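You operate a simulated robot arm through the tools that you are given. There is no shell and no other tool.

You run a simulated robot arm. Do the job below in one go: nothing can be reset, and whatever is moved stays where it is left.

Task
Hang the yellow and teal mugs on the hooks of their colours and wipe up the tea stain.
Fine: use the purple cloth and put it back. What is to be rubbed or washed off counts as gone when no trace of it is left.

It is judged by the outcome, as a careful person would: the job done as asked, and still so three seconds after it is handed in. It fails if anything else is knocked over, pushed out of place, dropped, spilled or broken. Flat cloth is picked up by pressing the open fingertips on it (5 to 10 N) and closing them slowly along it; thin cloth reads only 2 to 8 mm in the jaws.

Robot
A 7-joint arm with a two-finger parallel gripper, fixed in place. Base frame: the origin is at the foot of the arm, x ahead of it, y to its left, z up; the work surface is at about z = 0.75. Lengths are in m, angles in rad, forces in N, time in s.
With the tool pointing down near the work surface it reaches from about 0.44 to 0.92 m from the base axis. Its first joint turns from -2.496 to 2.496 rad. Payload 3 kg.
The tool frame sits at the grasp point between the pads (the TCP): z along the fingers, y along the line on which they close. The tips reach 0.03 m beyond it. Largest opening 0.094 m; finger width 0.028, thickness 0.01; the body of the gripper, 0.05 by 0.096 m, starts 0.055 m behind the TCP.
Orientation is that of the tool frame in the base frame, as a unit quaternion [w, x, y, z]. With the fingers straight down and closing along the base's y, the tool's x points along the base's -x, its y along +y and its z along -z.

Tools
- The arm moves only by the tool nudge_tool. Its argument "series" is a list of rows, each a list of 6 numbers: the shift along the tool's x, y, z in m, then the turn, a rotation vector about the tool's x, y, z in rad. In form: [[dx, dy, dz, wx, wy, wz], ...]. A call has 1 to 20 rows; each row shifts and turns the commanded pose from where the row before left it, along the tool's axes as they then stand. "gripper" is the opening, from 0 (shut) to 1 (fully open), set as the call begins (left out, the last holds). Each row takes 0.2 s and may step no farther than 0.05 m and 0.15 rad from the row before; otherwise, or with a gripper value out of range, the whole call is refused. Where a pose cannot be reached the arm comes as near as it can. A force on the tool above 40 N (or 10 N above the force at the start of the call, whichever is more), or a blocked arm, ends the call early, and 0.2 s more pass. The fingers move at their own pace (about 0.072 m/s each) and stop on an object; they squeeze with about 44 N. The grip force told is the motor's: it shows also when the fingers shut on nothing. Time passes only in rows, and 0.2 s behind the last, so rows that do not move let the fingers close. The reply holds the time, the measured pose of the TCP, the force on the tool along the base axes, the opening and the grip force, in the units named above and with some noise, with the torque about the TCP (base axes, N m) and any sound that the robot's microphone picked up.
- Cameras (640 x 400 px; columns grow to the right, rows downward): "scene" is fixed at [0.2184, 0.6505, 1.5111]; the picture's right is [-0.55, -0.84, 0.00], its down [-0.71, 0.46, -0.54] and it looks along [0.45, -0.29, -0.84] (base axes); focal length 303 px, centre (320, 200). "wrist" rides on the gripper at [0.076, 0.014, -0.102] in the tool frame; the picture's right is [-0.18, 0.98, 0.00], its down [-0.75, -0.14, -0.64] and it looks along [-0.63, -0.12, 0.77] (tool axes); focal length 243 px, centre (320, 200). There is no depth. A picture from a camera that has moved, and an enlarged one, comes with that camera's place and axes in the base frame and with its lens.
- capture(camera): a new picture of that camera. No time passes.
- inspect(camera, box): a new picture of the part [left, top, right, bottom] of that camera's present view, enlarged. No time passes.
- close_job(): hands the job in; it is judged then, once.

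Nothing tells you positions but the pictures and the camera data. Unless the task says otherwise, let go and move clear before handing in.

The tools are called by a JSON object that holds its "name" and its "arguments". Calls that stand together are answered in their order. nudge_tool: Moves the arm, as the interface text tells. Its arguments: {"type":"object","properties":{"series":{"type":"array"},"gripper":{"type":"number"}},"required":["series"]} The other tools are called the same way: capture (camera) takes a picture; inspect (camera, box) takes an enlarged picture of a part of a camera's view; close_job () hands the job in.

At the start:

```text
time: 0.0
position: [0.5418, 0.328, 1.0792]
tool_rot: [0.0, 0.0, 1.0, 0.0]
force: [-0.1, 0.0, 0.6]
ft_torque: [0.03, -0.02, 0.02]
gripper_width: 0.0937
finger_force: 0.1
```

scene: 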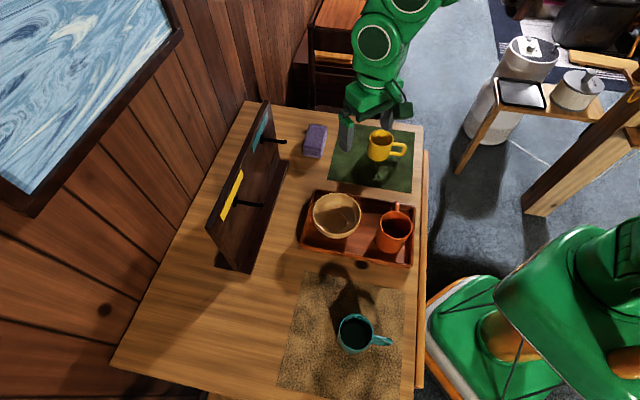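
wrist: 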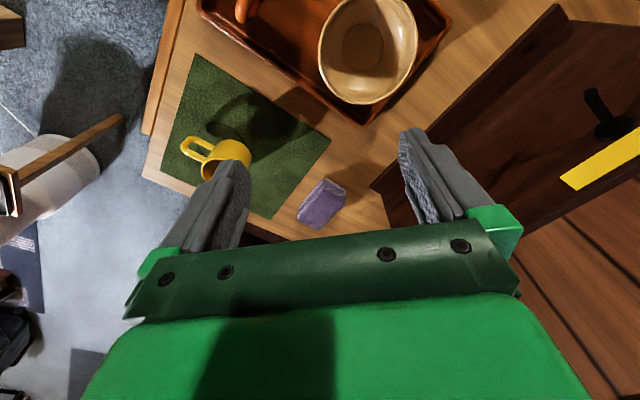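

I see a table with a rack board carrying two hooks (one teal-marked, one yellow-marked), a yellow mug on a green mat, a teal mug on a tan mat, a tray with a bowl and an orange mug, and a folded purple cloth. I'll take closer looks before moving.

{"name": "inspect", "arguments": {"camera": "scene", "box": [190, 90, 350, 290]}}

{"name": "inspect", "arguments": {"camera": "scene", "box": [290, 90, 450, 190]}}

{"name": "inspect", "arguments": {"camera": "scene", "box": [270, 260, 430, 400]}}

{"name": "inspect", "arguments": {"camera": "wrist", "box": [140, 40, 400, 240]}}

{"name": "inspect", "arguments": {"camera": "wrist", "box": [400, 0, 640, 240]}}

```text
2.00 times, centred on (270, 190) of scene
camera zoom: at [0.2184, 0.6505, 1.5111], right [-0.55, -0.84, 0.0], down [-0.71, 0.46, -0.54], along [0.45, -0.29, -0.84], focal length 606 px, centre (420, 220)
```

zoom: 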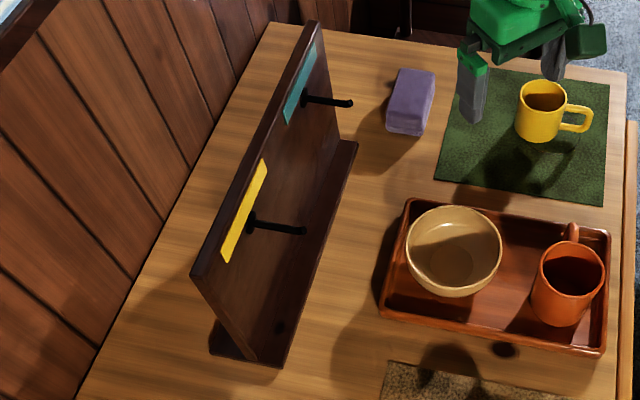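

```text
4.00 times, centred on (370, 140) of scene
camera zoom: at [0.2184, 0.6505, 1.5111], right [-0.55, -0.84, 0.0], down [-0.71, 0.46, -0.54], along [0.45, -0.29, -0.84], focal length 1211 px, centre (120, 440)
```

zoom: 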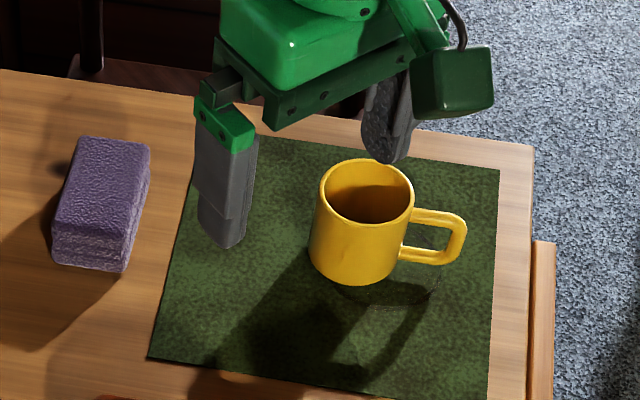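

```text
2.86 times, centred on (350, 330) of scene
camera zoom: at [0.2184, 0.6505, 1.5111], right [-0.55, -0.84, 0.0], down [-0.71, 0.46, -0.54], along [0.45, -0.29, -0.84], focal length 865 px, centre (234, -171)
```

zoom: 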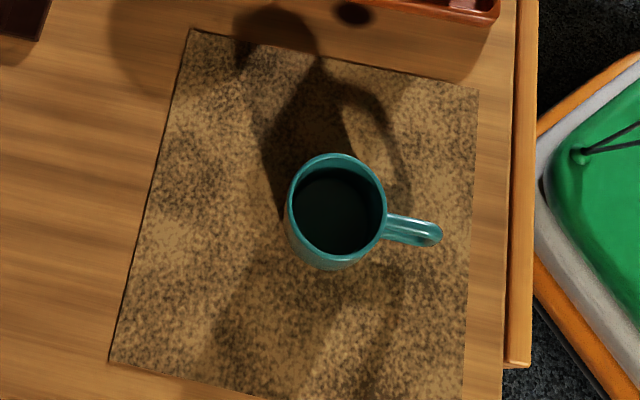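

```text
2.00 times, centred on (270, 140) of wrist
camera zoom: at [0.4658, 0.3431, 1.1813], right [0.18, 0.98, 0.0], down [0.75, -0.14, 0.64], along [0.63, -0.12, -0.77], focal length 485 px, centre (420, 320)
```

zoom: 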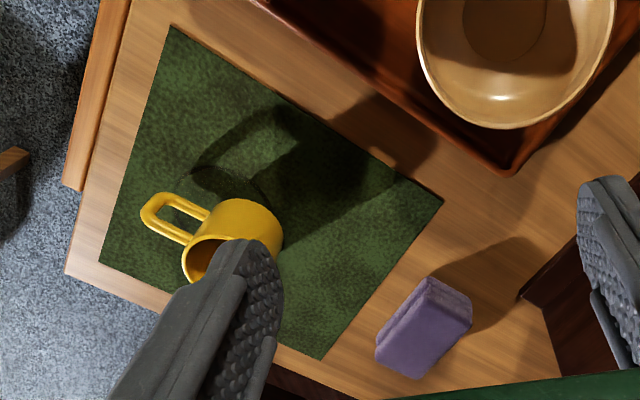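

```text
1.67 times, centred on (520, 120) of wrist
camera zoom: at [0.4658, 0.3431, 1.1813], right [0.18, 0.98, 0.0], down [0.75, -0.14, 0.64], along [0.63, -0.12, -0.77], focal length 404 px, centre (-13, 333)
```

zoom: 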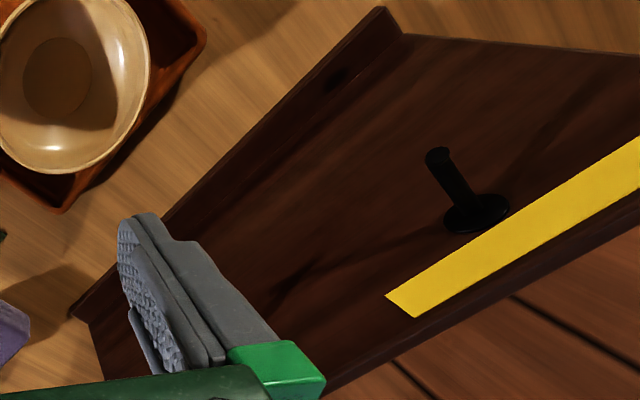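

The board faces the robot at about 45°, with the yellow peg tip near (0.576, 0.572, 0.95) and the teal one near (0.715, 0.436, 0.95). I don't yet know where the stain is, so I'm looking closer at the dark spots.

{"name": "inspect", "arguments": {"camera": "scene", "box": [320, 240, 400, 290]}}

{"name": "inspect", "arguments": {"camera": "scene", "box": [210, 220, 290, 270]}}

{"name": "inspect", "arguments": {"camera": "scene", "box": [340, 120, 420, 170]}}

{"name": "inspect", "arguments": {"camera": "scene", "box": [230, 120, 310, 220]}}

{"name": "inspect", "arguments": {"camera": "scene", "box": [310, 290, 410, 370]}}

{"name": "inspect", "arguments": {"camera": "scene", "box": [290, 180, 430, 270]}}

```text
8.00 times, centred on (360, 265) of scene
camera zoom: at [0.2184, 0.6505, 1.5111], right [-0.55, -0.84, 0.0], down [-0.71, 0.46, -0.54], along [0.45, -0.29, -0.84], focal length 2422 px, centre (0, -320)
```

zoom: 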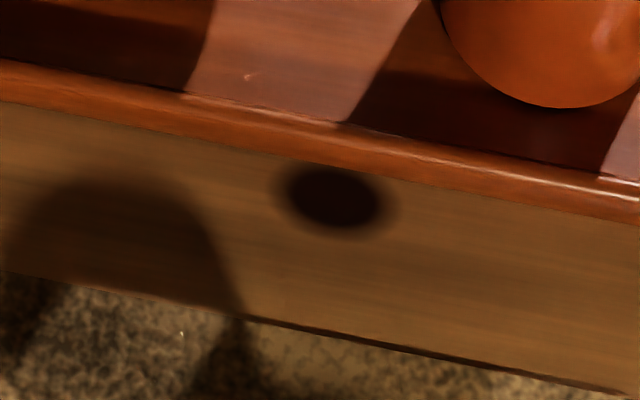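

```text
8.00 times, centred on (250, 245) of scene
camera zoom: at [0.2184, 0.6505, 1.5111], right [-0.55, -0.84, 0.0], down [-0.71, 0.46, -0.54], along [0.45, -0.29, -0.84], focal length 2422 px, centre (880, -160)
```

zoom: 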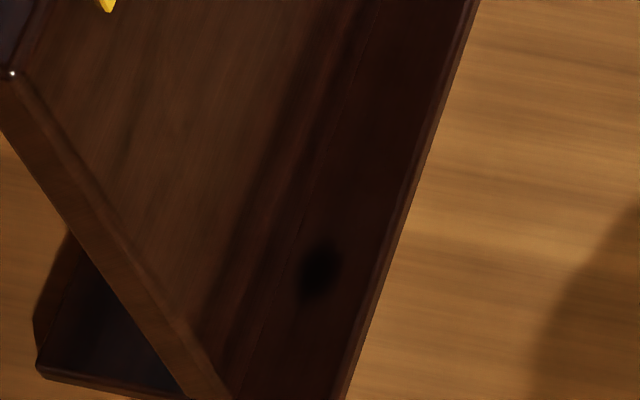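

```text
8.00 times, centred on (380, 145) of scene
camera zoom: at [0.2184, 0.6505, 1.5111], right [-0.55, -0.84, 0.0], down [-0.71, 0.46, -0.54], along [0.45, -0.29, -0.84], focal length 2422 px, centre (-160, 640)
```

zoom: 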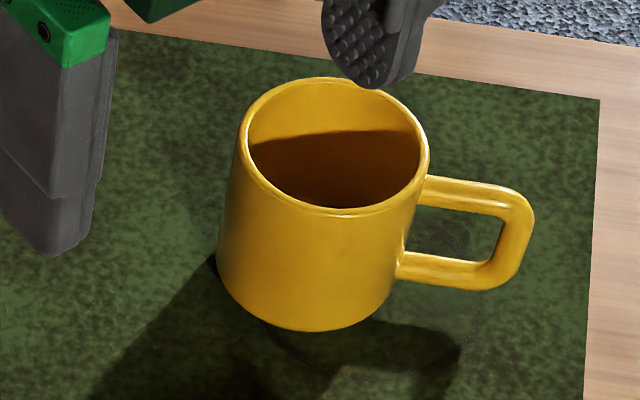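

```text
4.00 times, centred on (270, 170) of scene
camera zoom: at [0.2184, 0.6505, 1.5111], right [-0.55, -0.84, 0.0], down [-0.71, 0.46, -0.54], along [0.45, -0.29, -0.84], focal length 1211 px, centre (520, 320)
```

zoom: 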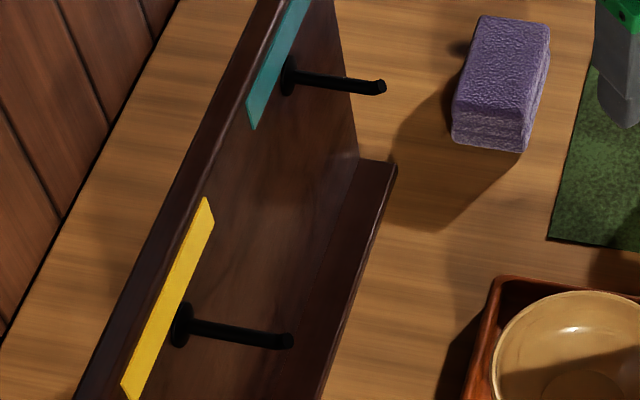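

```text
5.00 times, centred on (360, 330) of scene
camera zoom: at [0.2184, 0.6505, 1.5111], right [-0.55, -0.84, 0.0], down [-0.71, 0.46, -0.54], along [0.45, -0.29, -0.84], focal length 1514 px, centre (120, -450)
```

zoom: 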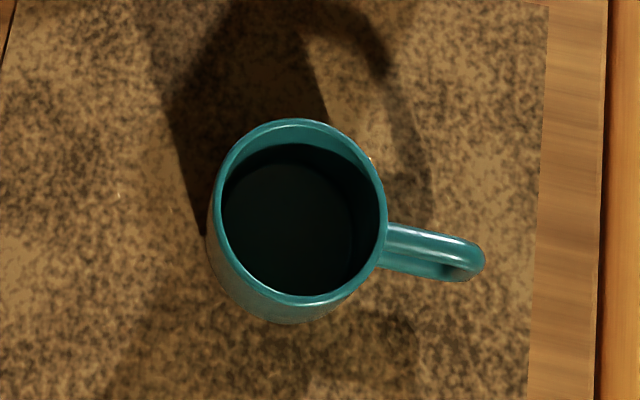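

```text
4.44 times, centred on (360, 225) of scene
camera zoom: at [0.2184, 0.6505, 1.5111], right [-0.55, -0.84, 0.0], down [-0.71, 0.46, -0.54], along [0.45, -0.29, -0.84], focal length 1346 px, centre (142, 89)
```

zoom: 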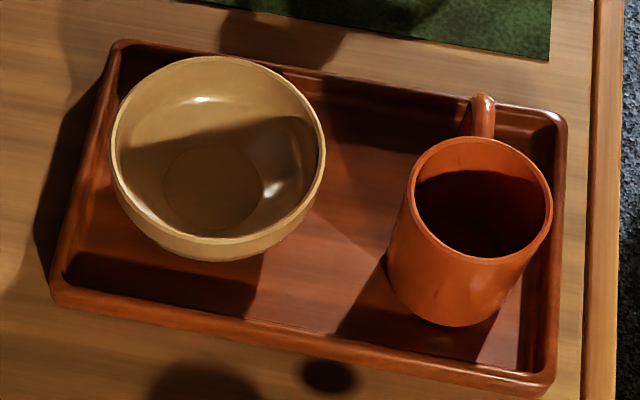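

There is a faint ring on the green mat beside the yellow mug, and a dark spot by the tray that might be either a stain or a shadow. I'll move the wrist camera back over the mat for a better view.

{"name": "nudge_tool", "arguments": {"series": [[0.02, -0.045, 0, 0, 0, 0], [0.02, -0.045, 0, 0, 0, 0], [0.02, -0.045, 0, 0, 0, 0], [0.02, -0.045, 0, 0, 0, 0], [0, 0, 0, 0, 0, 0]]}}

{"name": "capture", "arguments": {"camera": "wrist"}}

{"name": "capture", "arguments": {"camera": "scene"}}

```text
time: 1.2
position: [0.4604, 0.1467, 1.0787]
tool_rot: [0.0, 0.0, 1.0, 0.0]
force: [-0.7, -0.3, -0.8]
ft_torque: [-0.02, -0.01, 0.0]
gripper_width: 0.0938
finger_force: 0.0
```

```text
taken
camera wrist: at [0.3848, 0.1622, 1.1809], right [0.18, 0.98, 0.0], down [0.75, -0.14, 0.64], along [0.63, -0.12, -0.77], focal length 243 px, centre (320, 200)
```

wrist: 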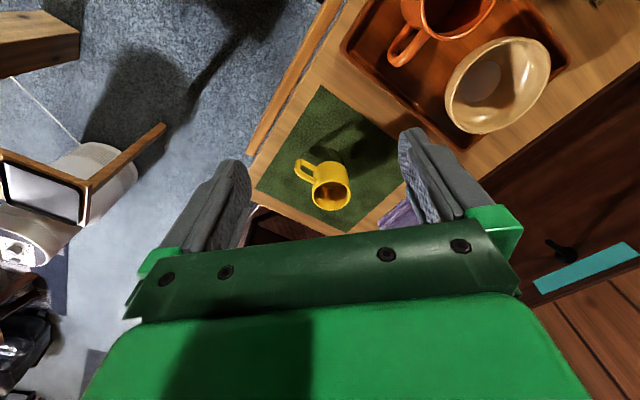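

```text
taken
```

scene: 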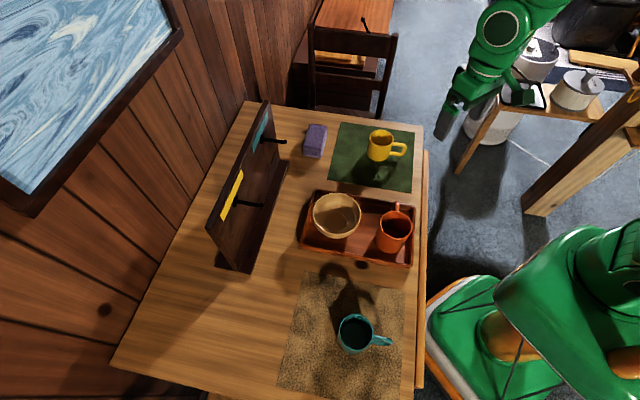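

{"name": "inspect", "arguments": {"camera": "wrist", "box": [240, 70, 420, 240]}}

{"name": "inspect", "arguments": {"camera": "scene", "box": [320, 115, 420, 200]}}

{"name": "inspect", "arguments": {"camera": "scene", "box": [290, 240, 430, 400]}}

{"name": "inspect", "arguments": {"camera": "scene", "box": [230, 90, 350, 200]}}

```text
2.35 times, centred on (330, 155) of wrist
camera zoom: at [0.3848, 0.1622, 1.1809], right [0.18, 0.98, 0.0], down [0.75, -0.14, 0.64], along [0.63, -0.12, -0.77], focal length 571 px, centre (296, 306)
```

zoom: 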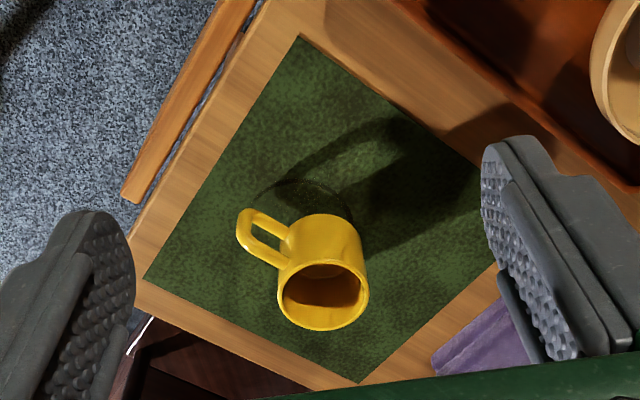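

```text
4.71 times, centred on (370, 158) of scene
camera zoom: at [0.2184, 0.6505, 1.5111], right [-0.55, -0.84, 0.0], down [-0.71, 0.46, -0.54], along [0.45, -0.29, -0.84], focal length 1425 px, centre (85, 400)
```

zoom: 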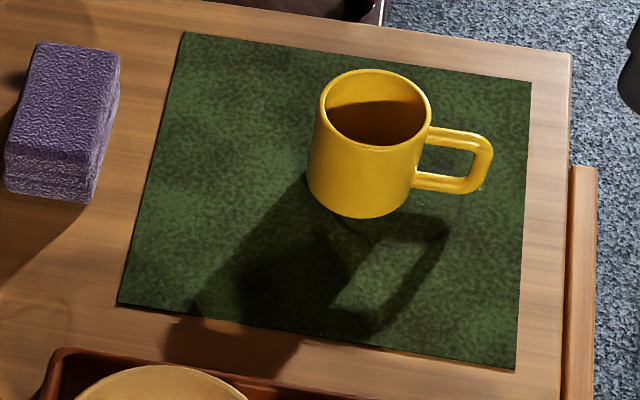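

```text
2.50 times, centred on (360, 320) of scene
camera zoom: at [0.2184, 0.6505, 1.5111], right [-0.55, -0.84, 0.0], down [-0.71, 0.46, -0.54], along [0.45, -0.29, -0.84], focal length 757 px, centre (220, -100)
```

zoom: 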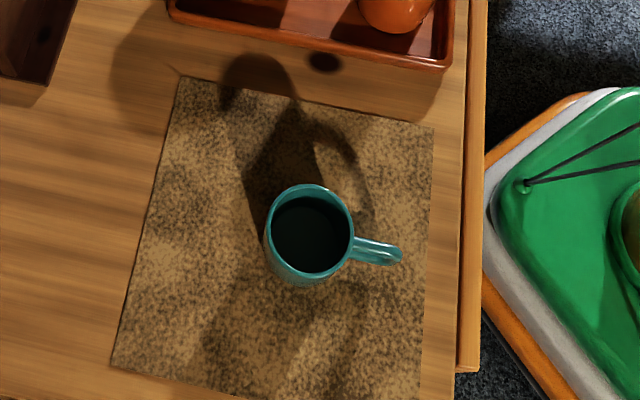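

```text
3.64 times, centred on (290, 145) of scene
camera zoom: at [0.2184, 0.6505, 1.5111], right [-0.55, -0.84, 0.0], down [-0.71, 0.46, -0.54], along [0.45, -0.29, -0.84], focal length 1101 px, centre (429, 400)
```

zoom: 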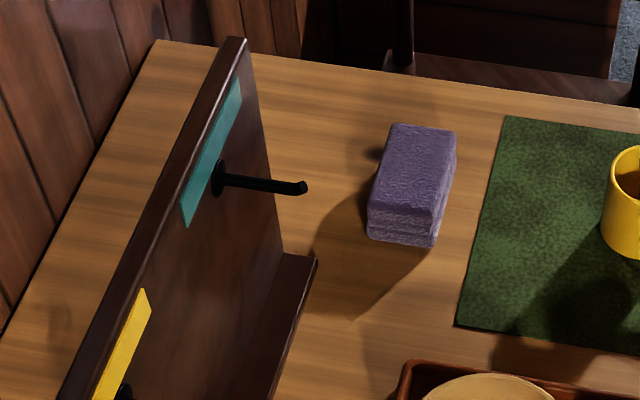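

The yellow mug stands at about (0.668, 0.131), rim at z ≈ 0.83, handle pointing towards (-0.7, -0.7). The ring stain lies on the green mat, partly under it. Next I'll move the wrist camera in front of the rack to see the shape of the hooks.

{"name": "nudge_tool", "arguments": {"series": [[0.002, 0.0433, -0.01, 0, 0, 0], [0.002, 0.0433, -0.01, 0, 0, 0], [0.002, 0.0433, -0.01, 0, 0, 0], [0.002, 0.0433, -0.01, 0, 0, 0], [0.002, 0.0433, -0.01, 0, 0, 0], [0.002, 0.0433, -0.01, 0, 0, 0], [0, 0.0433, -0.01, 0, 0, 0], [0, 0, 0, 0, 0, -0.1309], [0, 0, 0, 0, 0, -0.1309], [0, 0, 0, 0, 0, -0.1309], [0, 0, 0, 0, 0, -0.1309], [0, 0, 0, 0, 0, -0.1309], [0, 0, 0, 0, 0, -0.1309], [0, 0, 0, 0, 0, 0]]}}

{"name": "capture", "arguments": {"camera": "wrist"}}

{"name": "capture", "arguments": {"camera": "scene"}}

```text
time: 4.2
position: [0.4499, 0.4503, 1.1493]
tool_rot: [0.0, -0.383, 0.924, 0.0]
force: [-0.7, -0.2, -0.3]
ft_torque: [-0.03, -0.01, 0.02]
gripper_width: 0.0942
finger_force: 0.0
```

```text
taken
camera wrist: at [0.386, 0.4083, 1.2513], right [-0.57, 0.82, 0.0], down [0.63, 0.43, 0.64], along [0.53, 0.36, -0.77], focal length 243 px, centre (320, 200)
```

wrist: 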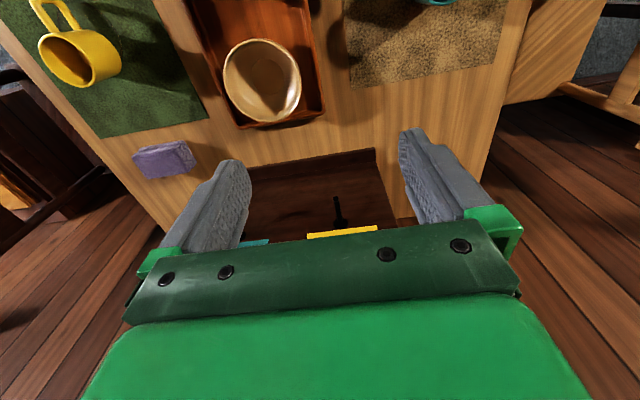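

```text
taken
```

scene: 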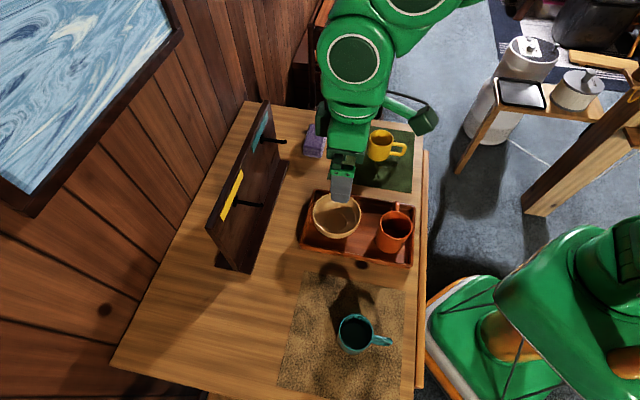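

The yellow hook is partly hidden by the gripper in this view. I'll move forward towards the board, staying high, to look down on the hooks.

{"name": "nudge_tool", "arguments": {"series": [[-0.04, 0, 0, 0, 0, 0], [-0.04, 0, 0, 0, 0, 0], [-0.04, 0, 0, 0, 0, 0], [0, 0, 0, 0, 0, 0]]}}

{"name": "capture", "arguments": {"camera": "wrist"}}

{"name": "inspect", "arguments": {"camera": "wrist", "box": [220, 60, 420, 240]}}

```text
time: 5.2
position: [0.5323, 0.5362, 1.1518]
tool_rot: [0.001, -0.382, 0.924, -0.001]
force: [0.0, 0.2, 0.2]
ft_torque: [0.03, -0.02, -0.01]
gripper_width: 0.0939
finger_force: 0.0
```

```text
taken
camera wrist: at [0.4694, 0.4938, 1.2533], right [-0.57, 0.83, 0.0], down [0.63, 0.43, 0.64], along [0.53, 0.36, -0.77], focal length 243 px, centre (320, 200)
```

wrist: 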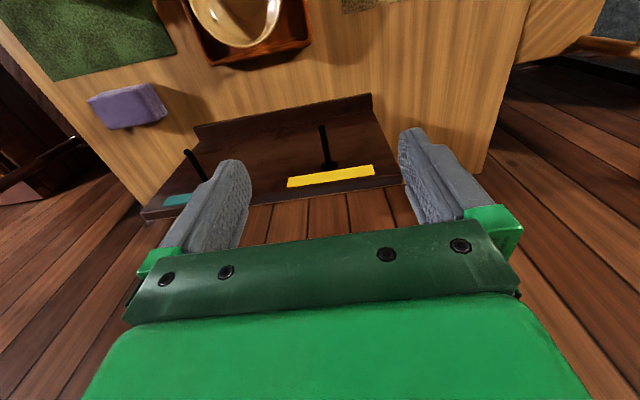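

```text
2.22 times, centred on (320, 150) of wrist
camera zoom: at [0.4694, 0.4938, 1.2533], right [-0.57, 0.83, 0.0], down [0.63, 0.43, 0.64], along [0.53, 0.36, -0.77], focal length 539 px, centre (320, 311)
```

zoom: 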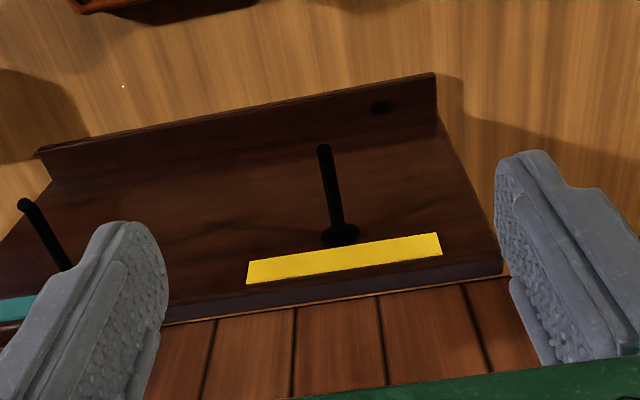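

The yellow peg now triangulates to base (0.618, 0.612, 0.949) and tip (0.574, 0.568, 0.953). I'll zoom in for the tip shape before dealing with the mugs.

{"name": "inspect", "arguments": {"camera": "wrist", "box": [290, 110, 360, 180]}}

{"name": "inspect", "arguments": {"camera": "wrist", "box": [160, 130, 230, 220]}}

{"name": "inspect", "arguments": {"camera": "scene", "box": [210, 180, 280, 240]}}

{"name": "inspect", "arguments": {"camera": "scene", "box": [250, 110, 300, 160]}}

```text
5.71 times, centred on (325, 145) of wrist
camera zoom: at [0.4694, 0.4938, 1.2533], right [-0.57, 0.83, 0.0], down [0.63, 0.43, 0.64], along [0.53, 0.36, -0.77], focal length 1386 px, centre (291, 514)
```

zoom: 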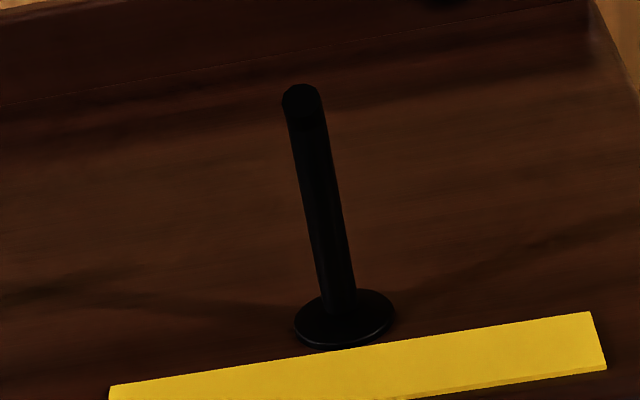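

```text
4.44 times, centred on (195, 175) of wrist
camera zoom: at [0.4694, 0.4938, 1.2533], right [-0.57, 0.83, 0.0], down [0.63, 0.43, 0.64], along [0.53, 0.36, -0.77], focal length 1078 px, centre (876, 311)
```

zoom: 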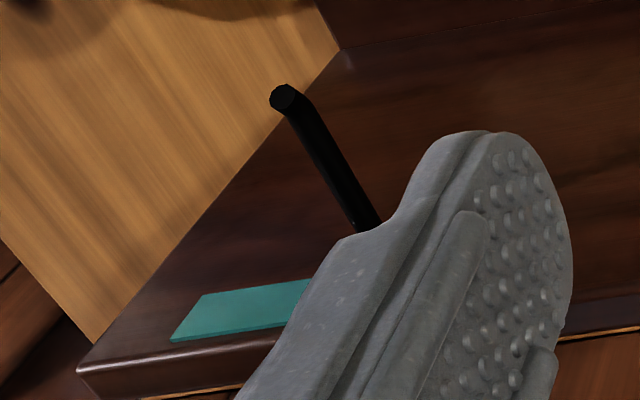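

```text
6.67 times, centred on (245, 210) of scene
camera zoom: at [0.2184, 0.6505, 1.5111], right [-0.55, -0.84, 0.0], down [-0.71, 0.46, -0.54], along [0.45, -0.29, -0.84], focal length 2019 px, centre (820, 133)
```

zoom: 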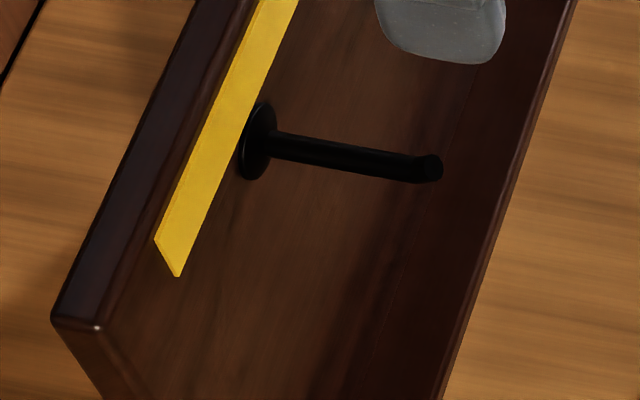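

```text
8.00 times, centred on (275, 135) of scene
camera zoom: at [0.2184, 0.6505, 1.5111], right [-0.55, -0.84, 0.0], down [-0.71, 0.46, -0.54], along [0.45, -0.29, -0.84], focal length 2422 px, centre (680, 720)
```

zoom: 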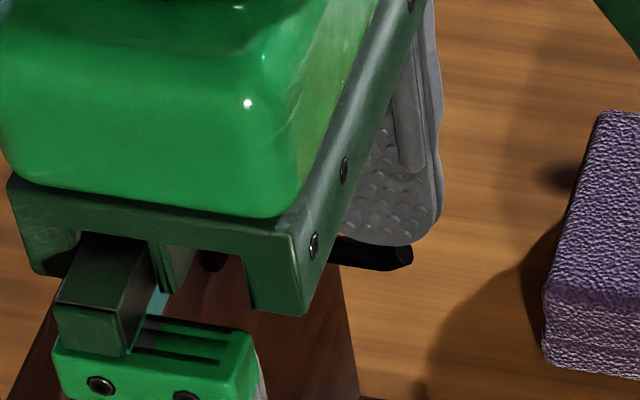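

The pegs are short rods (about 8 mm thick, 55 mm long, top at z ≈ 0.954) with a small upturned tip; the board is upright, 0.87 m out along the 45° line. Next I'll go over to the yellow mug and turn the tool so the jaws close along its handle line, to measure it up close.

{"name": "nudge_tool", "arguments": {"series": [[0.0232, -0.0337, 0.0214, 0, 0, 0], [0.0232, -0.0337, 0.0214, 0, 0, 0], [0.0232, -0.0337, 0.0214, 0, 0, 0], [0.0232, -0.0337, 0.0214, 0, 0, 0], [0.0232, -0.0337, 0.0214, 0, 0, 0], [0.0232, -0.0337, 0.0214, 0, 0, 0], [0.0232, -0.0337, 0.0214, 0, 0, 0], [0, 0, 0, 0, 0, 0.1309], [0, 0, 0, 0, 0, 0.1309], [0, 0, 0, 0, 0, 0.1309], [0, 0, 0, 0, 0, 0.1309], [0, 0, 0, 0, 0, 0.1309], [0, 0, 0, 0, 0, 0.1309], [0, 0, 0, 0, 0, 0.1309], [0, 0, 0, 0, 0, 0.1309], [0, 0, 0, 0, 0, 0.1309], [0, 0, 0, 0, 0, 0.1309], [0, 0, 0, 0, 0, 0.1309], [0, 0, 0, 0, 0, 0.1309], [0, 0, 0, 0, 0, 0]]}}

{"name": "capture", "arguments": {"camera": "wrist"}}

{"name": "inspect", "arguments": {"camera": "wrist", "box": [220, 80, 420, 240]}}

```text
time: 9.4
position: [0.5863, 0.2536, 0.9993]
tool_rot: [0.0, 0.383, 0.924, 0.0]
force: [-0.3, -0.2, -0.4]
ft_torque: [0.0, -0.01, -0.01]
gripper_width: 0.094
finger_force: 0.0
```

```text
taken
camera wrist: at [0.5434, 0.3192, 1.1013], right [0.83, 0.56, 0.0], down [0.43, -0.63, 0.64], along [0.36, -0.53, -0.77], focal length 243 px, centre (320, 200)
```

wrist: 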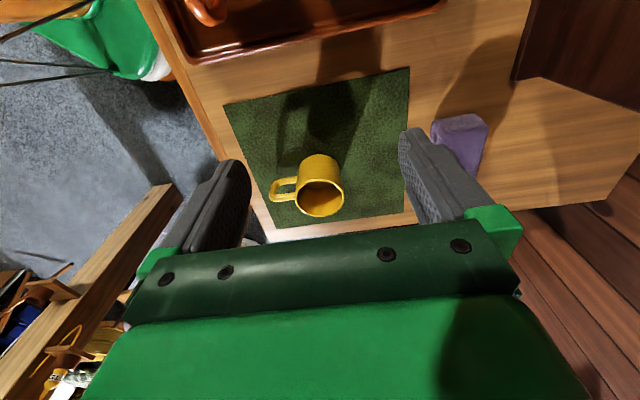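

```text
2.50 times, centred on (320, 160) of wrist
camera zoom: at [0.5434, 0.3192, 1.1013], right [0.83, 0.56, 0.0], down [0.43, -0.63, 0.64], along [0.36, -0.53, -0.77], focal length 606 px, centre (320, 300)
```

zoom: 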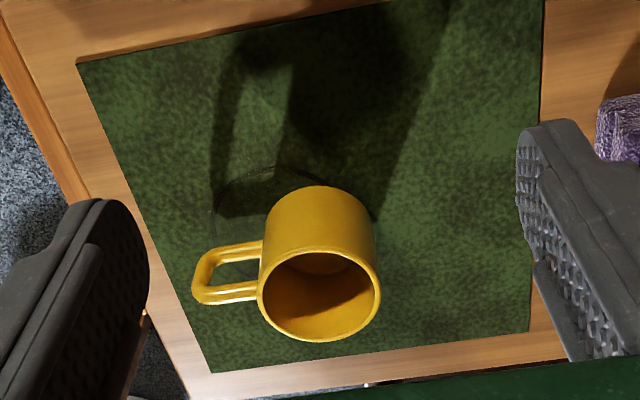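

The yellow mug's rim centre measures about (0.671, 0.130, 0.825), diameter about 0.074, handle at roughly -136°. I'll set the jaws half open and hover over the rim wall opposite the handle to check alignment before descending.

{"name": "nudge_tool", "arguments": {"series": [[-0.0367, 0.0019, 0.0198, 0, 0, 0], [-0.0367, 0.0019, 0.0198, 0, 0, 0], [-0.0367, 0.0019, 0.0198, 0, 0, 0], [-0.0367, 0.0019, 0.0198, 0, 0, 0], [0, 0, 0, 0, 0, 0]], "gripper": 0.5}}

{"name": "capture", "arguments": {"camera": "wrist"}}

{"name": "inspect", "arguments": {"camera": "scene", "box": [320, 90, 440, 190]}}

```text
time: 10.6
position: [0.6957, 0.1557, 0.9201]
tool_rot: [0.0, 0.382, 0.924, 0.001]
force: [0.1, 0.9, -0.4]
ft_torque: [-0.04, 0.0, -0.01]
gripper_width: 0.0467
finger_force: 0.1
```

```text
taken
camera wrist: at [0.6524, 0.2211, 1.0214], right [0.82, 0.57, 0.0], down [0.43, -0.63, 0.64], along [0.36, -0.53, -0.77], focal length 243 px, centre (320, 200)
```

wrist: 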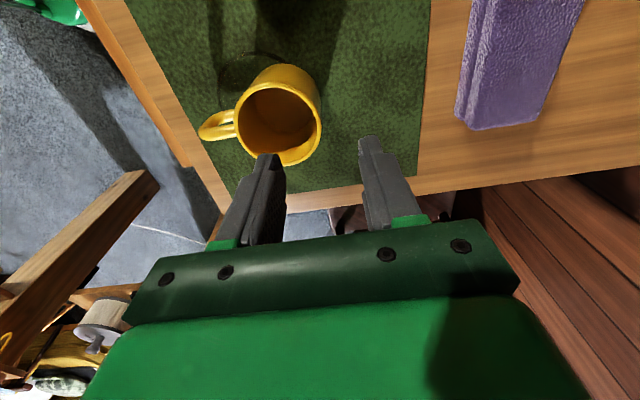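

```text
4.00 times, centred on (380, 140) of scene
camera zoom: at [0.2184, 0.6505, 1.5111], right [-0.55, -0.84, 0.0], down [-0.71, 0.46, -0.54], along [0.45, -0.29, -0.84], focal length 1211 px, centre (80, 440)
```

zoom: 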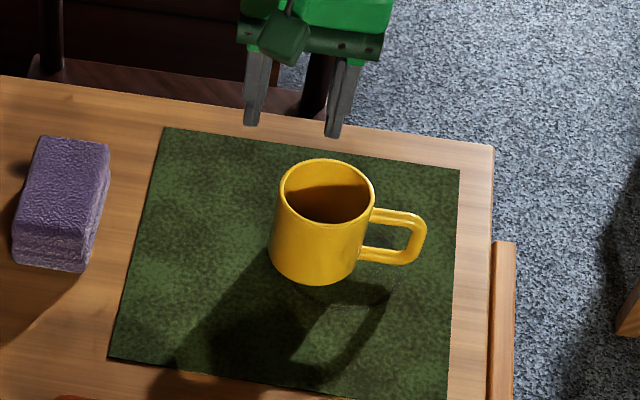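

{"name": "inspect", "arguments": {"camera": "wrist", "box": [180, 40, 420, 190]}}

```text
2.67 times, centred on (300, 115) of wrist
camera zoom: at [0.6524, 0.2211, 1.0214], right [0.82, 0.57, 0.0], down [0.43, -0.63, 0.64], along [0.36, -0.53, -0.77], focal length 647 px, centre (373, 427)
```

zoom: 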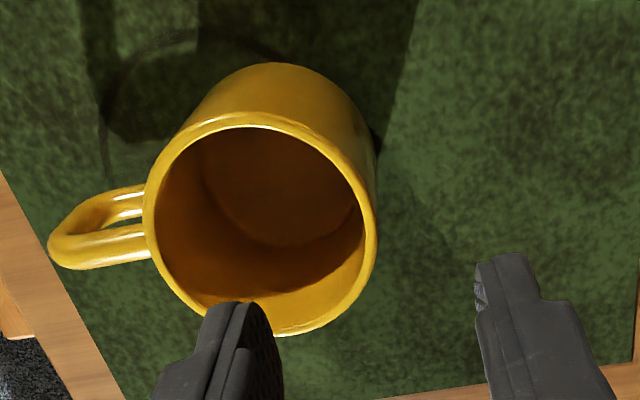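

The jaws are centred over the rim wall opposite the handle (rim centre about (0.670, 0.132, 0.825)). I'll descend so the tips reach about 4 cm below the rim.

{"name": "nudge_tool", "arguments": {"series": [[0.0014, 0, 0.021, 0, 0, 0], [0, 0, 0.021, 0, 0, 0], [0, 0, 0.021, 0, 0, 0], [0, 0, 0.021, 0, 0, 0], [0, 0, 0.021, 0, 0, 0], [0, 0, 0, 0, 0, 0]]}}

{"name": "capture", "arguments": {"camera": "wrist"}}

{"name": "inspect", "arguments": {"camera": "scene", "box": [320, 90, 440, 190]}}

```text
time: 11.5
position: [0.6965, 0.1575, 0.8575]
tool_rot: [0.004, 0.383, 0.924, 0.002]
force: [0.2, -0.2, 8.2]
ft_torque: [-0.15, 0.28, -0.03]
gripper_width: 0.0476
finger_force: 0.9
stopped in row 4: the force on the tool passed its limit at 72 N (the readings are from after the stop); the commanded pose is now the measured one
```

```text
taken
camera wrist: at [0.6525, 0.2225, 0.9599], right [0.82, 0.57, 0.01], down [0.43, -0.63, 0.65], along [0.37, -0.53, -0.76], focal length 243 px, centre (320, 200)
```

wrist: 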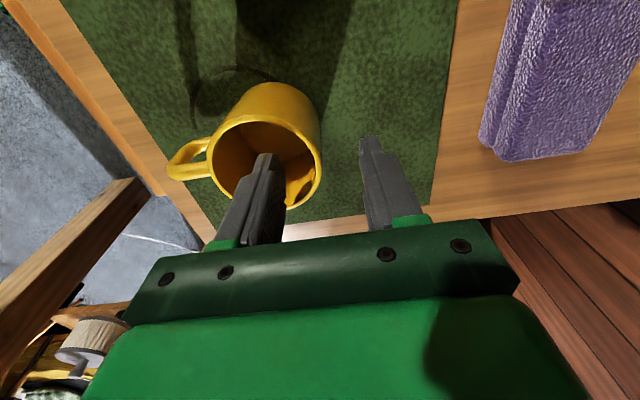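

```text
4.00 times, centred on (380, 140) of scene
camera zoom: at [0.2184, 0.6505, 1.5111], right [-0.55, -0.84, 0.0], down [-0.71, 0.46, -0.54], along [0.45, -0.29, -0.84], focal length 1211 px, centre (80, 440)
```

zoom: 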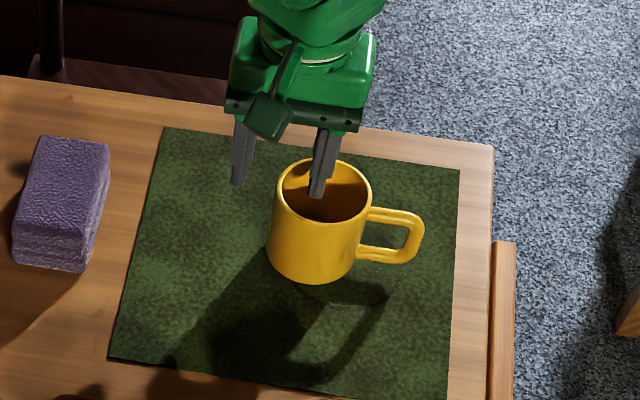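

Contact came early: the tips stopped about at rim height with the inner finger apparently touching something. I'll look closely before doing anything else.

{"name": "inspect", "arguments": {"camera": "wrist", "box": [160, 70, 400, 250]}}

{"name": "inspect", "arguments": {"camera": "scene", "box": [350, 110, 420, 170]}}

```text
2.22 times, centred on (280, 160) of wrist
camera zoom: at [0.6525, 0.2225, 0.9599], right [0.82, 0.57, 0.01], down [0.43, -0.63, 0.65], along [0.37, -0.53, -0.76], focal length 539 px, centre (409, 289)
```

zoom: 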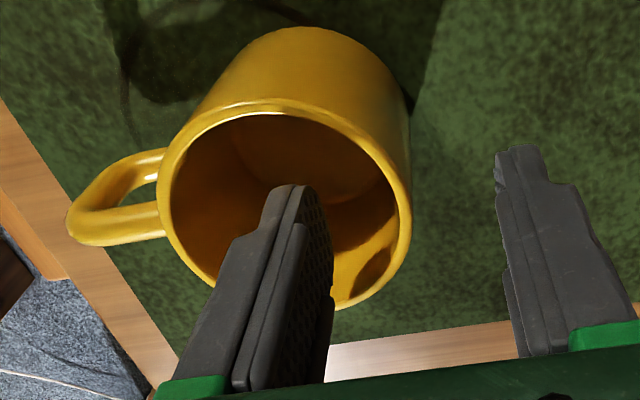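

```text
6.67 times, centred on (385, 140) of scene
camera zoom: at [0.2184, 0.6505, 1.5111], right [-0.55, -0.84, 0.0], down [-0.71, 0.46, -0.54], along [0.45, -0.29, -0.84], focal length 2019 px, centre (-113, 600)
```

zoom: 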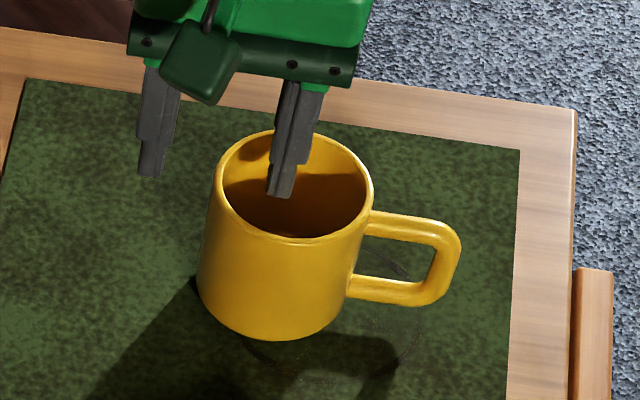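

The inner finger met something solid right at rim level inside the mug, so pinching the rim won't work; the mug moved only about 2 mm and still stands. I'll lift off, level the tool, and switch to gripping the body from outside at about 40° off the handle line.

{"name": "nudge_tool", "arguments": {"series": [[0, 0, -0.03, 0, 0, 0], [0, 0, -0.04, 0.0063, 0.0063, 0], [0, 0, -0.03, 0, 0, 0], [0.0011, -0.0343, 0, 0, 0, 0], [0, 0, 0, 0, 0, 0.1414], [0, 0, 0, 0, 0, 0.1414], [0, 0, 0, 0, 0, 0.1414], [0, 0, 0, 0, 0, 0.1414], [0, 0, 0, 0, 0, 0.1414], [0, 0, 0, 0, 0, 0]], "gripper": 1.0}}

{"name": "capture", "arguments": {"camera": "wrist"}}

{"name": "inspect", "arguments": {"camera": "wrist", "box": [230, 40, 430, 190]}}

{"name": "inspect", "arguments": {"camera": "scene", "box": [320, 90, 440, 190]}}

```text
time: 13.7
position: [0.6698, 0.1343, 0.958]
tool_rot: [-0.001, 0.68, 0.733, 0.001]
force: [-0.7, 0.9, 0.0]
ft_torque: [0.0, -0.02, 0.03]
gripper_width: 0.094
finger_force: 0.1
```

```text
taken
camera wrist: at [0.6792, 0.2117, 1.0594], right [0.99, -0.11, 0.0], down [-0.08, -0.76, 0.64], along [-0.07, -0.64, -0.77], focal length 243 px, centre (320, 200)
```

wrist: 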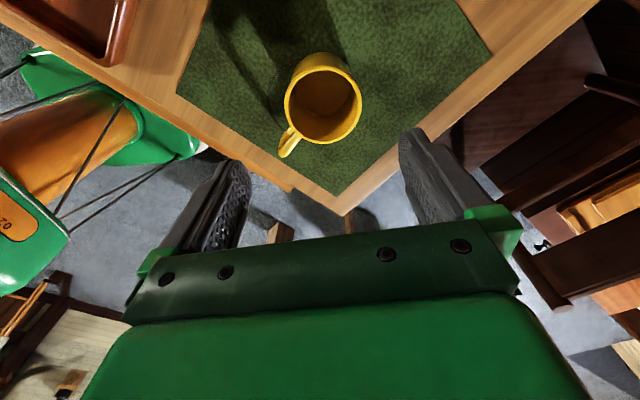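

```text
2.67 times, centred on (330, 115) of wrist
camera zoom: at [0.6792, 0.2117, 1.0594], right [0.99, -0.11, 0.0], down [-0.08, -0.76, 0.64], along [-0.07, -0.64, -0.77], focal length 647 px, centre (293, 427)
```

zoom: 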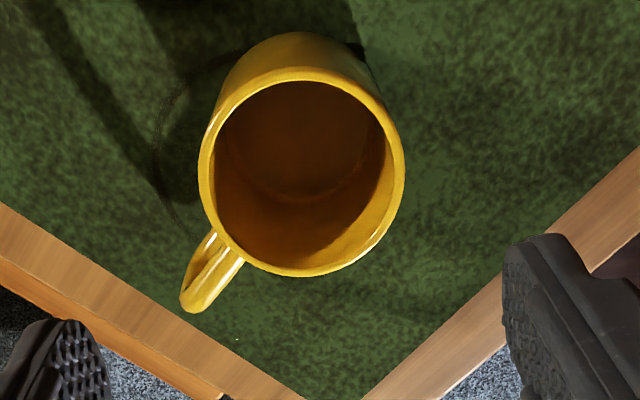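

```text
4.00 times, centred on (380, 140) of scene
camera zoom: at [0.2184, 0.6505, 1.5111], right [-0.55, -0.84, 0.0], down [-0.71, 0.46, -0.54], along [0.45, -0.29, -0.84], focal length 1211 px, centre (80, 440)
```

zoom: 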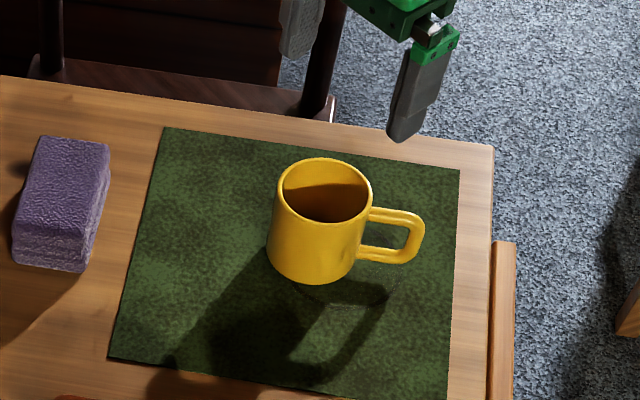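

The mug's rim centre is now about (0.673, 0.133), with the handle at -134° and clear of both fingers. I'll centre over it and descend with the jaws wide open.

{"name": "nudge_tool", "arguments": {"series": [[-0.001, 0.0035, 0.02, 0, 0, 0], [0, 0, 0.025, 0, 0, 0], [0, 0, 0.02, 0, 0, 0], [0, 0, 0.02, 0, 0, 0], [0, 0, 0.02, 0, 0, 0], [0, 0, 0.02, 0, 0, 0], [0, 0, 0.016, 0, 0, 0], [0, 0, 0.012, 0, 0, 0], [0, 0, 0, 0, 0, 0]], "gripper": 1.0}}

{"name": "capture", "arguments": {"camera": "wrist"}}

{"name": "inspect", "arguments": {"camera": "scene", "box": [320, 90, 440, 190]}}

```text
time: 15.7
position: [0.6737, 0.1343, 0.8041]
tool_rot: [-0.001, 0.679, 0.734, 0.0]
force: [0.7, 0.2, -0.5]
ft_torque: [0.01, -0.01, 0.0]
gripper_width: 0.0939
finger_force: 0.0
```

```text
taken
camera wrist: at [0.6825, 0.2118, 0.9064], right [0.99, -0.11, 0.0], down [-0.08, -0.76, 0.64], along [-0.07, -0.64, -0.77], focal length 243 px, centre (320, 200)
```

wrist: 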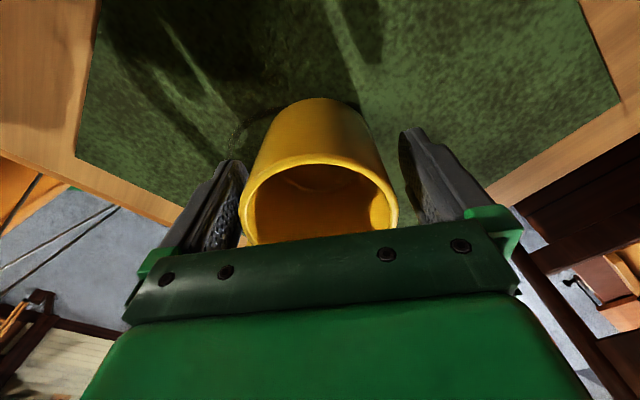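

```text
4.00 times, centred on (380, 140) of scene
camera zoom: at [0.2184, 0.6505, 1.5111], right [-0.55, -0.84, 0.0], down [-0.71, 0.46, -0.54], along [0.45, -0.29, -0.84], focal length 1211 px, centre (80, 440)
```

zoom: 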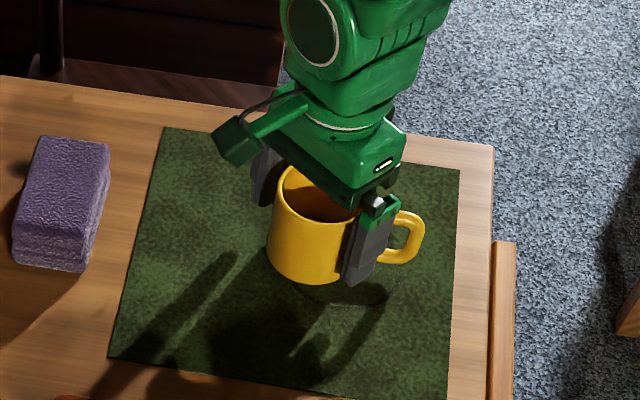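

The mug sits centred between the open fingers without contact. I'll close the jaws and wait for the grip to settle.

{"name": "nudge_tool", "arguments": {"series": [[0, 0, 0, 0, 0, 0], [0, 0, 0, 0, 0, 0], [0, 0, 0, 0, 0, 0], [0, 0, 0, 0, 0, 0]], "gripper": 0.0}}

{"name": "inspect", "arguments": {"camera": "scene", "box": [320, 90, 440, 190]}}

```text
time: 16.7
position: [0.6742, 0.1336, 0.8038]
tool_rot: [-0.002, 0.679, 0.734, 0.0]
force: [-0.5, -0.6, 0.4]
ft_torque: [0.04, 0.03, 0.0]
gripper_width: 0.075
finger_force: 43.8
```

```text
4.00 times, centred on (380, 140) of scene
camera zoom: at [0.2184, 0.6505, 1.5111], right [-0.55, -0.84, 0.0], down [-0.71, 0.46, -0.54], along [0.45, -0.29, -0.84], focal length 1211 px, centre (80, 440)
```

zoom: 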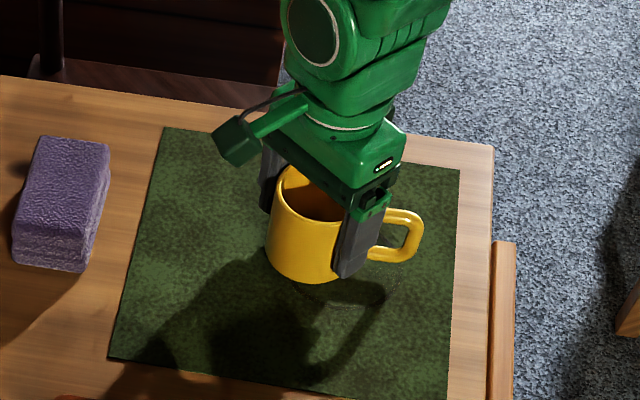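

The grip holds at 0.075 m and 44 N. I'll lift straight up to clear everything and then look at the stain and the held mug.

{"name": "nudge_tool", "arguments": {"series": [[0, 0, -0.02, 0, 0, 0], [0, 0, -0.04, 0, 0, 0], [0, 0, -0.045, 0, 0, 0], [0, 0, -0.045, 0, 0, 0], [0, 0, -0.045, 0, 0, 0], [0, 0, -0.045, 0, 0, 0], [0, 0, -0.02, 0, 0, 0], [0, 0, 0, 0, 0, 0]]}}

{"name": "capture", "arguments": {"camera": "scene"}}

{"name": "capture", "arguments": {"camera": "wrist"}}

{"name": "inspect", "arguments": {"camera": "scene", "box": [320, 110, 430, 200]}}

```text
time: 18.5
position: [0.6739, 0.1323, 1.0637]
tool_rot: [-0.002, 0.679, 0.734, 0.0]
force: [0.6, -0.3, -0.4]
ft_torque: [-0.01, 0.03, 0.03]
gripper_width: 0.0001
finger_force: 32.8
```

```text
taken
```

scene: 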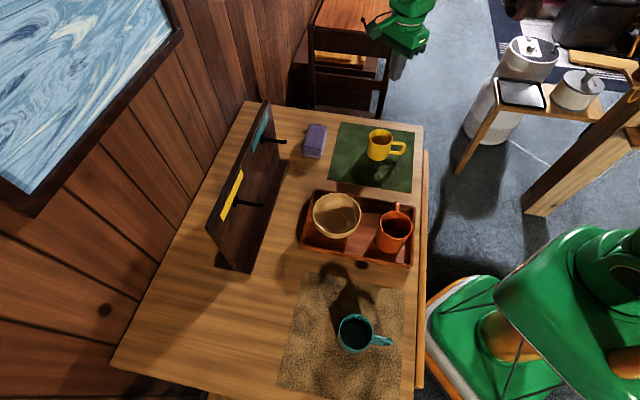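

```text
taken
camera wrist: at [0.6827, 0.2112, 1.1664], right [0.99, -0.11, 0.0], down [-0.08, -0.76, 0.64], along [-0.07, -0.64, -0.77], focal length 243 px, centre (320, 200)
```

wrist: 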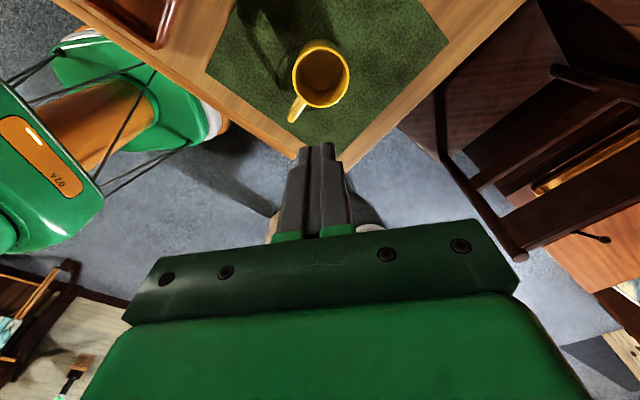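

```text
4.44 times, centred on (375, 155) of scene
camera zoom: at [0.2184, 0.6505, 1.5111], right [-0.55, -0.84, 0.0], down [-0.71, 0.46, -0.54], along [0.45, -0.29, -0.84], focal length 1346 px, centre (76, 400)
```

zoom: 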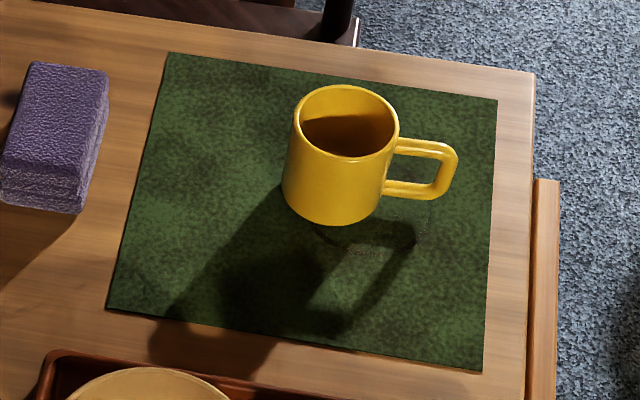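

The mug slipped out of the jaws at once and never left the mat; it is still standing in the same place. I'll regrip and lift in tiny steps while reading the forces, to learn how it holds.

{"name": "nudge_tool", "arguments": {"series": [[0, 0, 0, 0, 0, 0], [0, 0, 0, 0, 0, 0], [0, 0, 0.04, 0, 0, 0], [0, 0, 0.04, 0, 0, 0], [0, 0, 0.04, 0, 0, 0], [0, 0, 0.035, 0, 0, 0], [0, 0, 0.03, 0, 0, 0], [0, 0, 0.03, 0, 0, 0], [0, 0, 0.025, 0, 0, 0], [0, 0, 0.015, 0, 0, 0], [0, 0, 0.01, 0, 0, 0], [0, 0, 0, 0, 0, 0]], "gripper": 1.0}}

{"name": "capture", "arguments": {"camera": "wrist"}}

```text
time: 21.1
position: [0.6743, 0.1341, 0.7996]
tool_rot: [-0.002, 0.679, 0.734, 0.0]
force: [1.2, -0.4, 0.5]
ft_torque: [0.03, 0.03, -0.01]
gripper_width: 0.0942
finger_force: 0.1
```

```text
taken
camera wrist: at [0.6825, 0.2115, 0.9021], right [0.99, -0.11, 0.0], down [-0.08, -0.76, 0.64], along [-0.07, -0.64, -0.77], focal length 243 px, centre (320, 200)
```

wrist: 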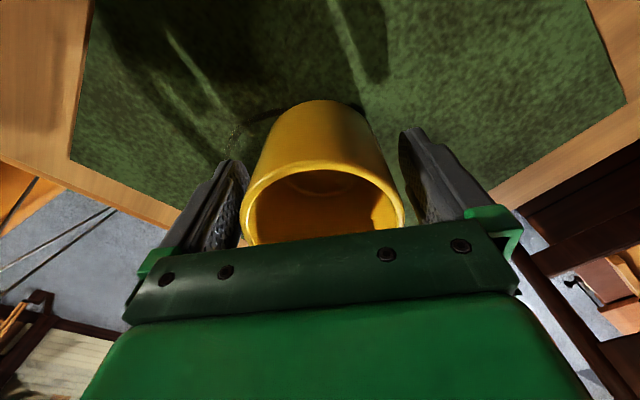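

{"name": "nudge_tool", "arguments": {"series": [[0, 0, 0, 0, 0, 0], [0, 0, 0, 0, 0, 0], [0, 0, 0, 0, 0, 0], [0, 0, 0, 0, 0, 0], [0, 0, 0, 0, 0, 0], [0, 0, -0.001, 0, 0, 0]], "gripper": 0.0}}

{"name": "nudge_tool", "arguments": {"series": [[0, 0, -0.001, 0, 0, 0], [0, 0, -0.001, 0, 0, 0]]}}

{"name": "nudge_tool", "arguments": {"series": [[0, 0, -0.001, 0, 0, 0], [0, 0, -0.001, 0, 0, 0], [0, 0, -0.001, 0, 0, 0]]}}

```text
time: 22.5
position: [0.6745, 0.1342, 0.8004]
tool_rot: [-0.002, 0.678, 0.735, 0.0]
force: [1.2, -0.2, -0.4]
ft_torque: [-0.01, 0.02, 0.0]
gripper_width: 0.0749
finger_force: 44.0
```

```text
time: 23.1
position: [0.6739, 0.1336, 0.8036]
tool_rot: [-0.001, 0.679, 0.734, -0.001]
force: [-0.1, 0.0, -1.4]
ft_torque: [0.02, -0.01, 0.04]
gripper_width: 0.075
finger_force: 43.9
```

```text
time: 23.9
position: [0.6734, 0.1341, 0.806]
tool_rot: [-0.001, 0.679, 0.734, 0.001]
force: [-0.1, -0.1, -1.7]
ft_torque: [-0.02, 0.02, -0.02]
gripper_width: 0.075
finger_force: 43.6
```

{"name": "nudge_tool", "arguments": {"series": [[0, 0, -0.002, 0, 0, 0], [0, 0, -0.002, 0, 0, 0], [0, 0, -0.002, 0, 0, 0], [0, 0, -0.002, 0, 0, 0], [0, 0, -0.002, 0, 0, 0]]}}

{"name": "inspect", "arguments": {"camera": "scene", "box": [320, 90, 440, 190]}}

```text
time: 25.1
position: [0.6742, 0.1336, 0.815]
tool_rot: [-0.001, 0.679, 0.734, 0.0]
force: [0.3, -0.9, -1.7]
ft_torque: [0.05, -0.01, -0.01]
gripper_width: 0.0749
finger_force: 44.1
```

```text
4.00 times, centred on (380, 140) of scene
camera zoom: at [0.2184, 0.6505, 1.5111], right [-0.55, -0.84, 0.0], down [-0.71, 0.46, -0.54], along [0.45, -0.29, -0.84], focal length 1211 px, centre (80, 440)
```

zoom: 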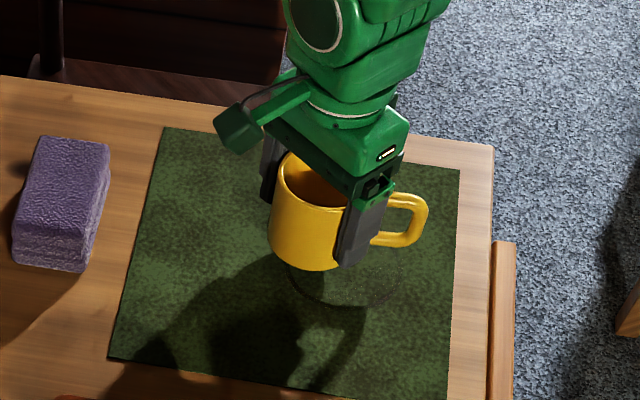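

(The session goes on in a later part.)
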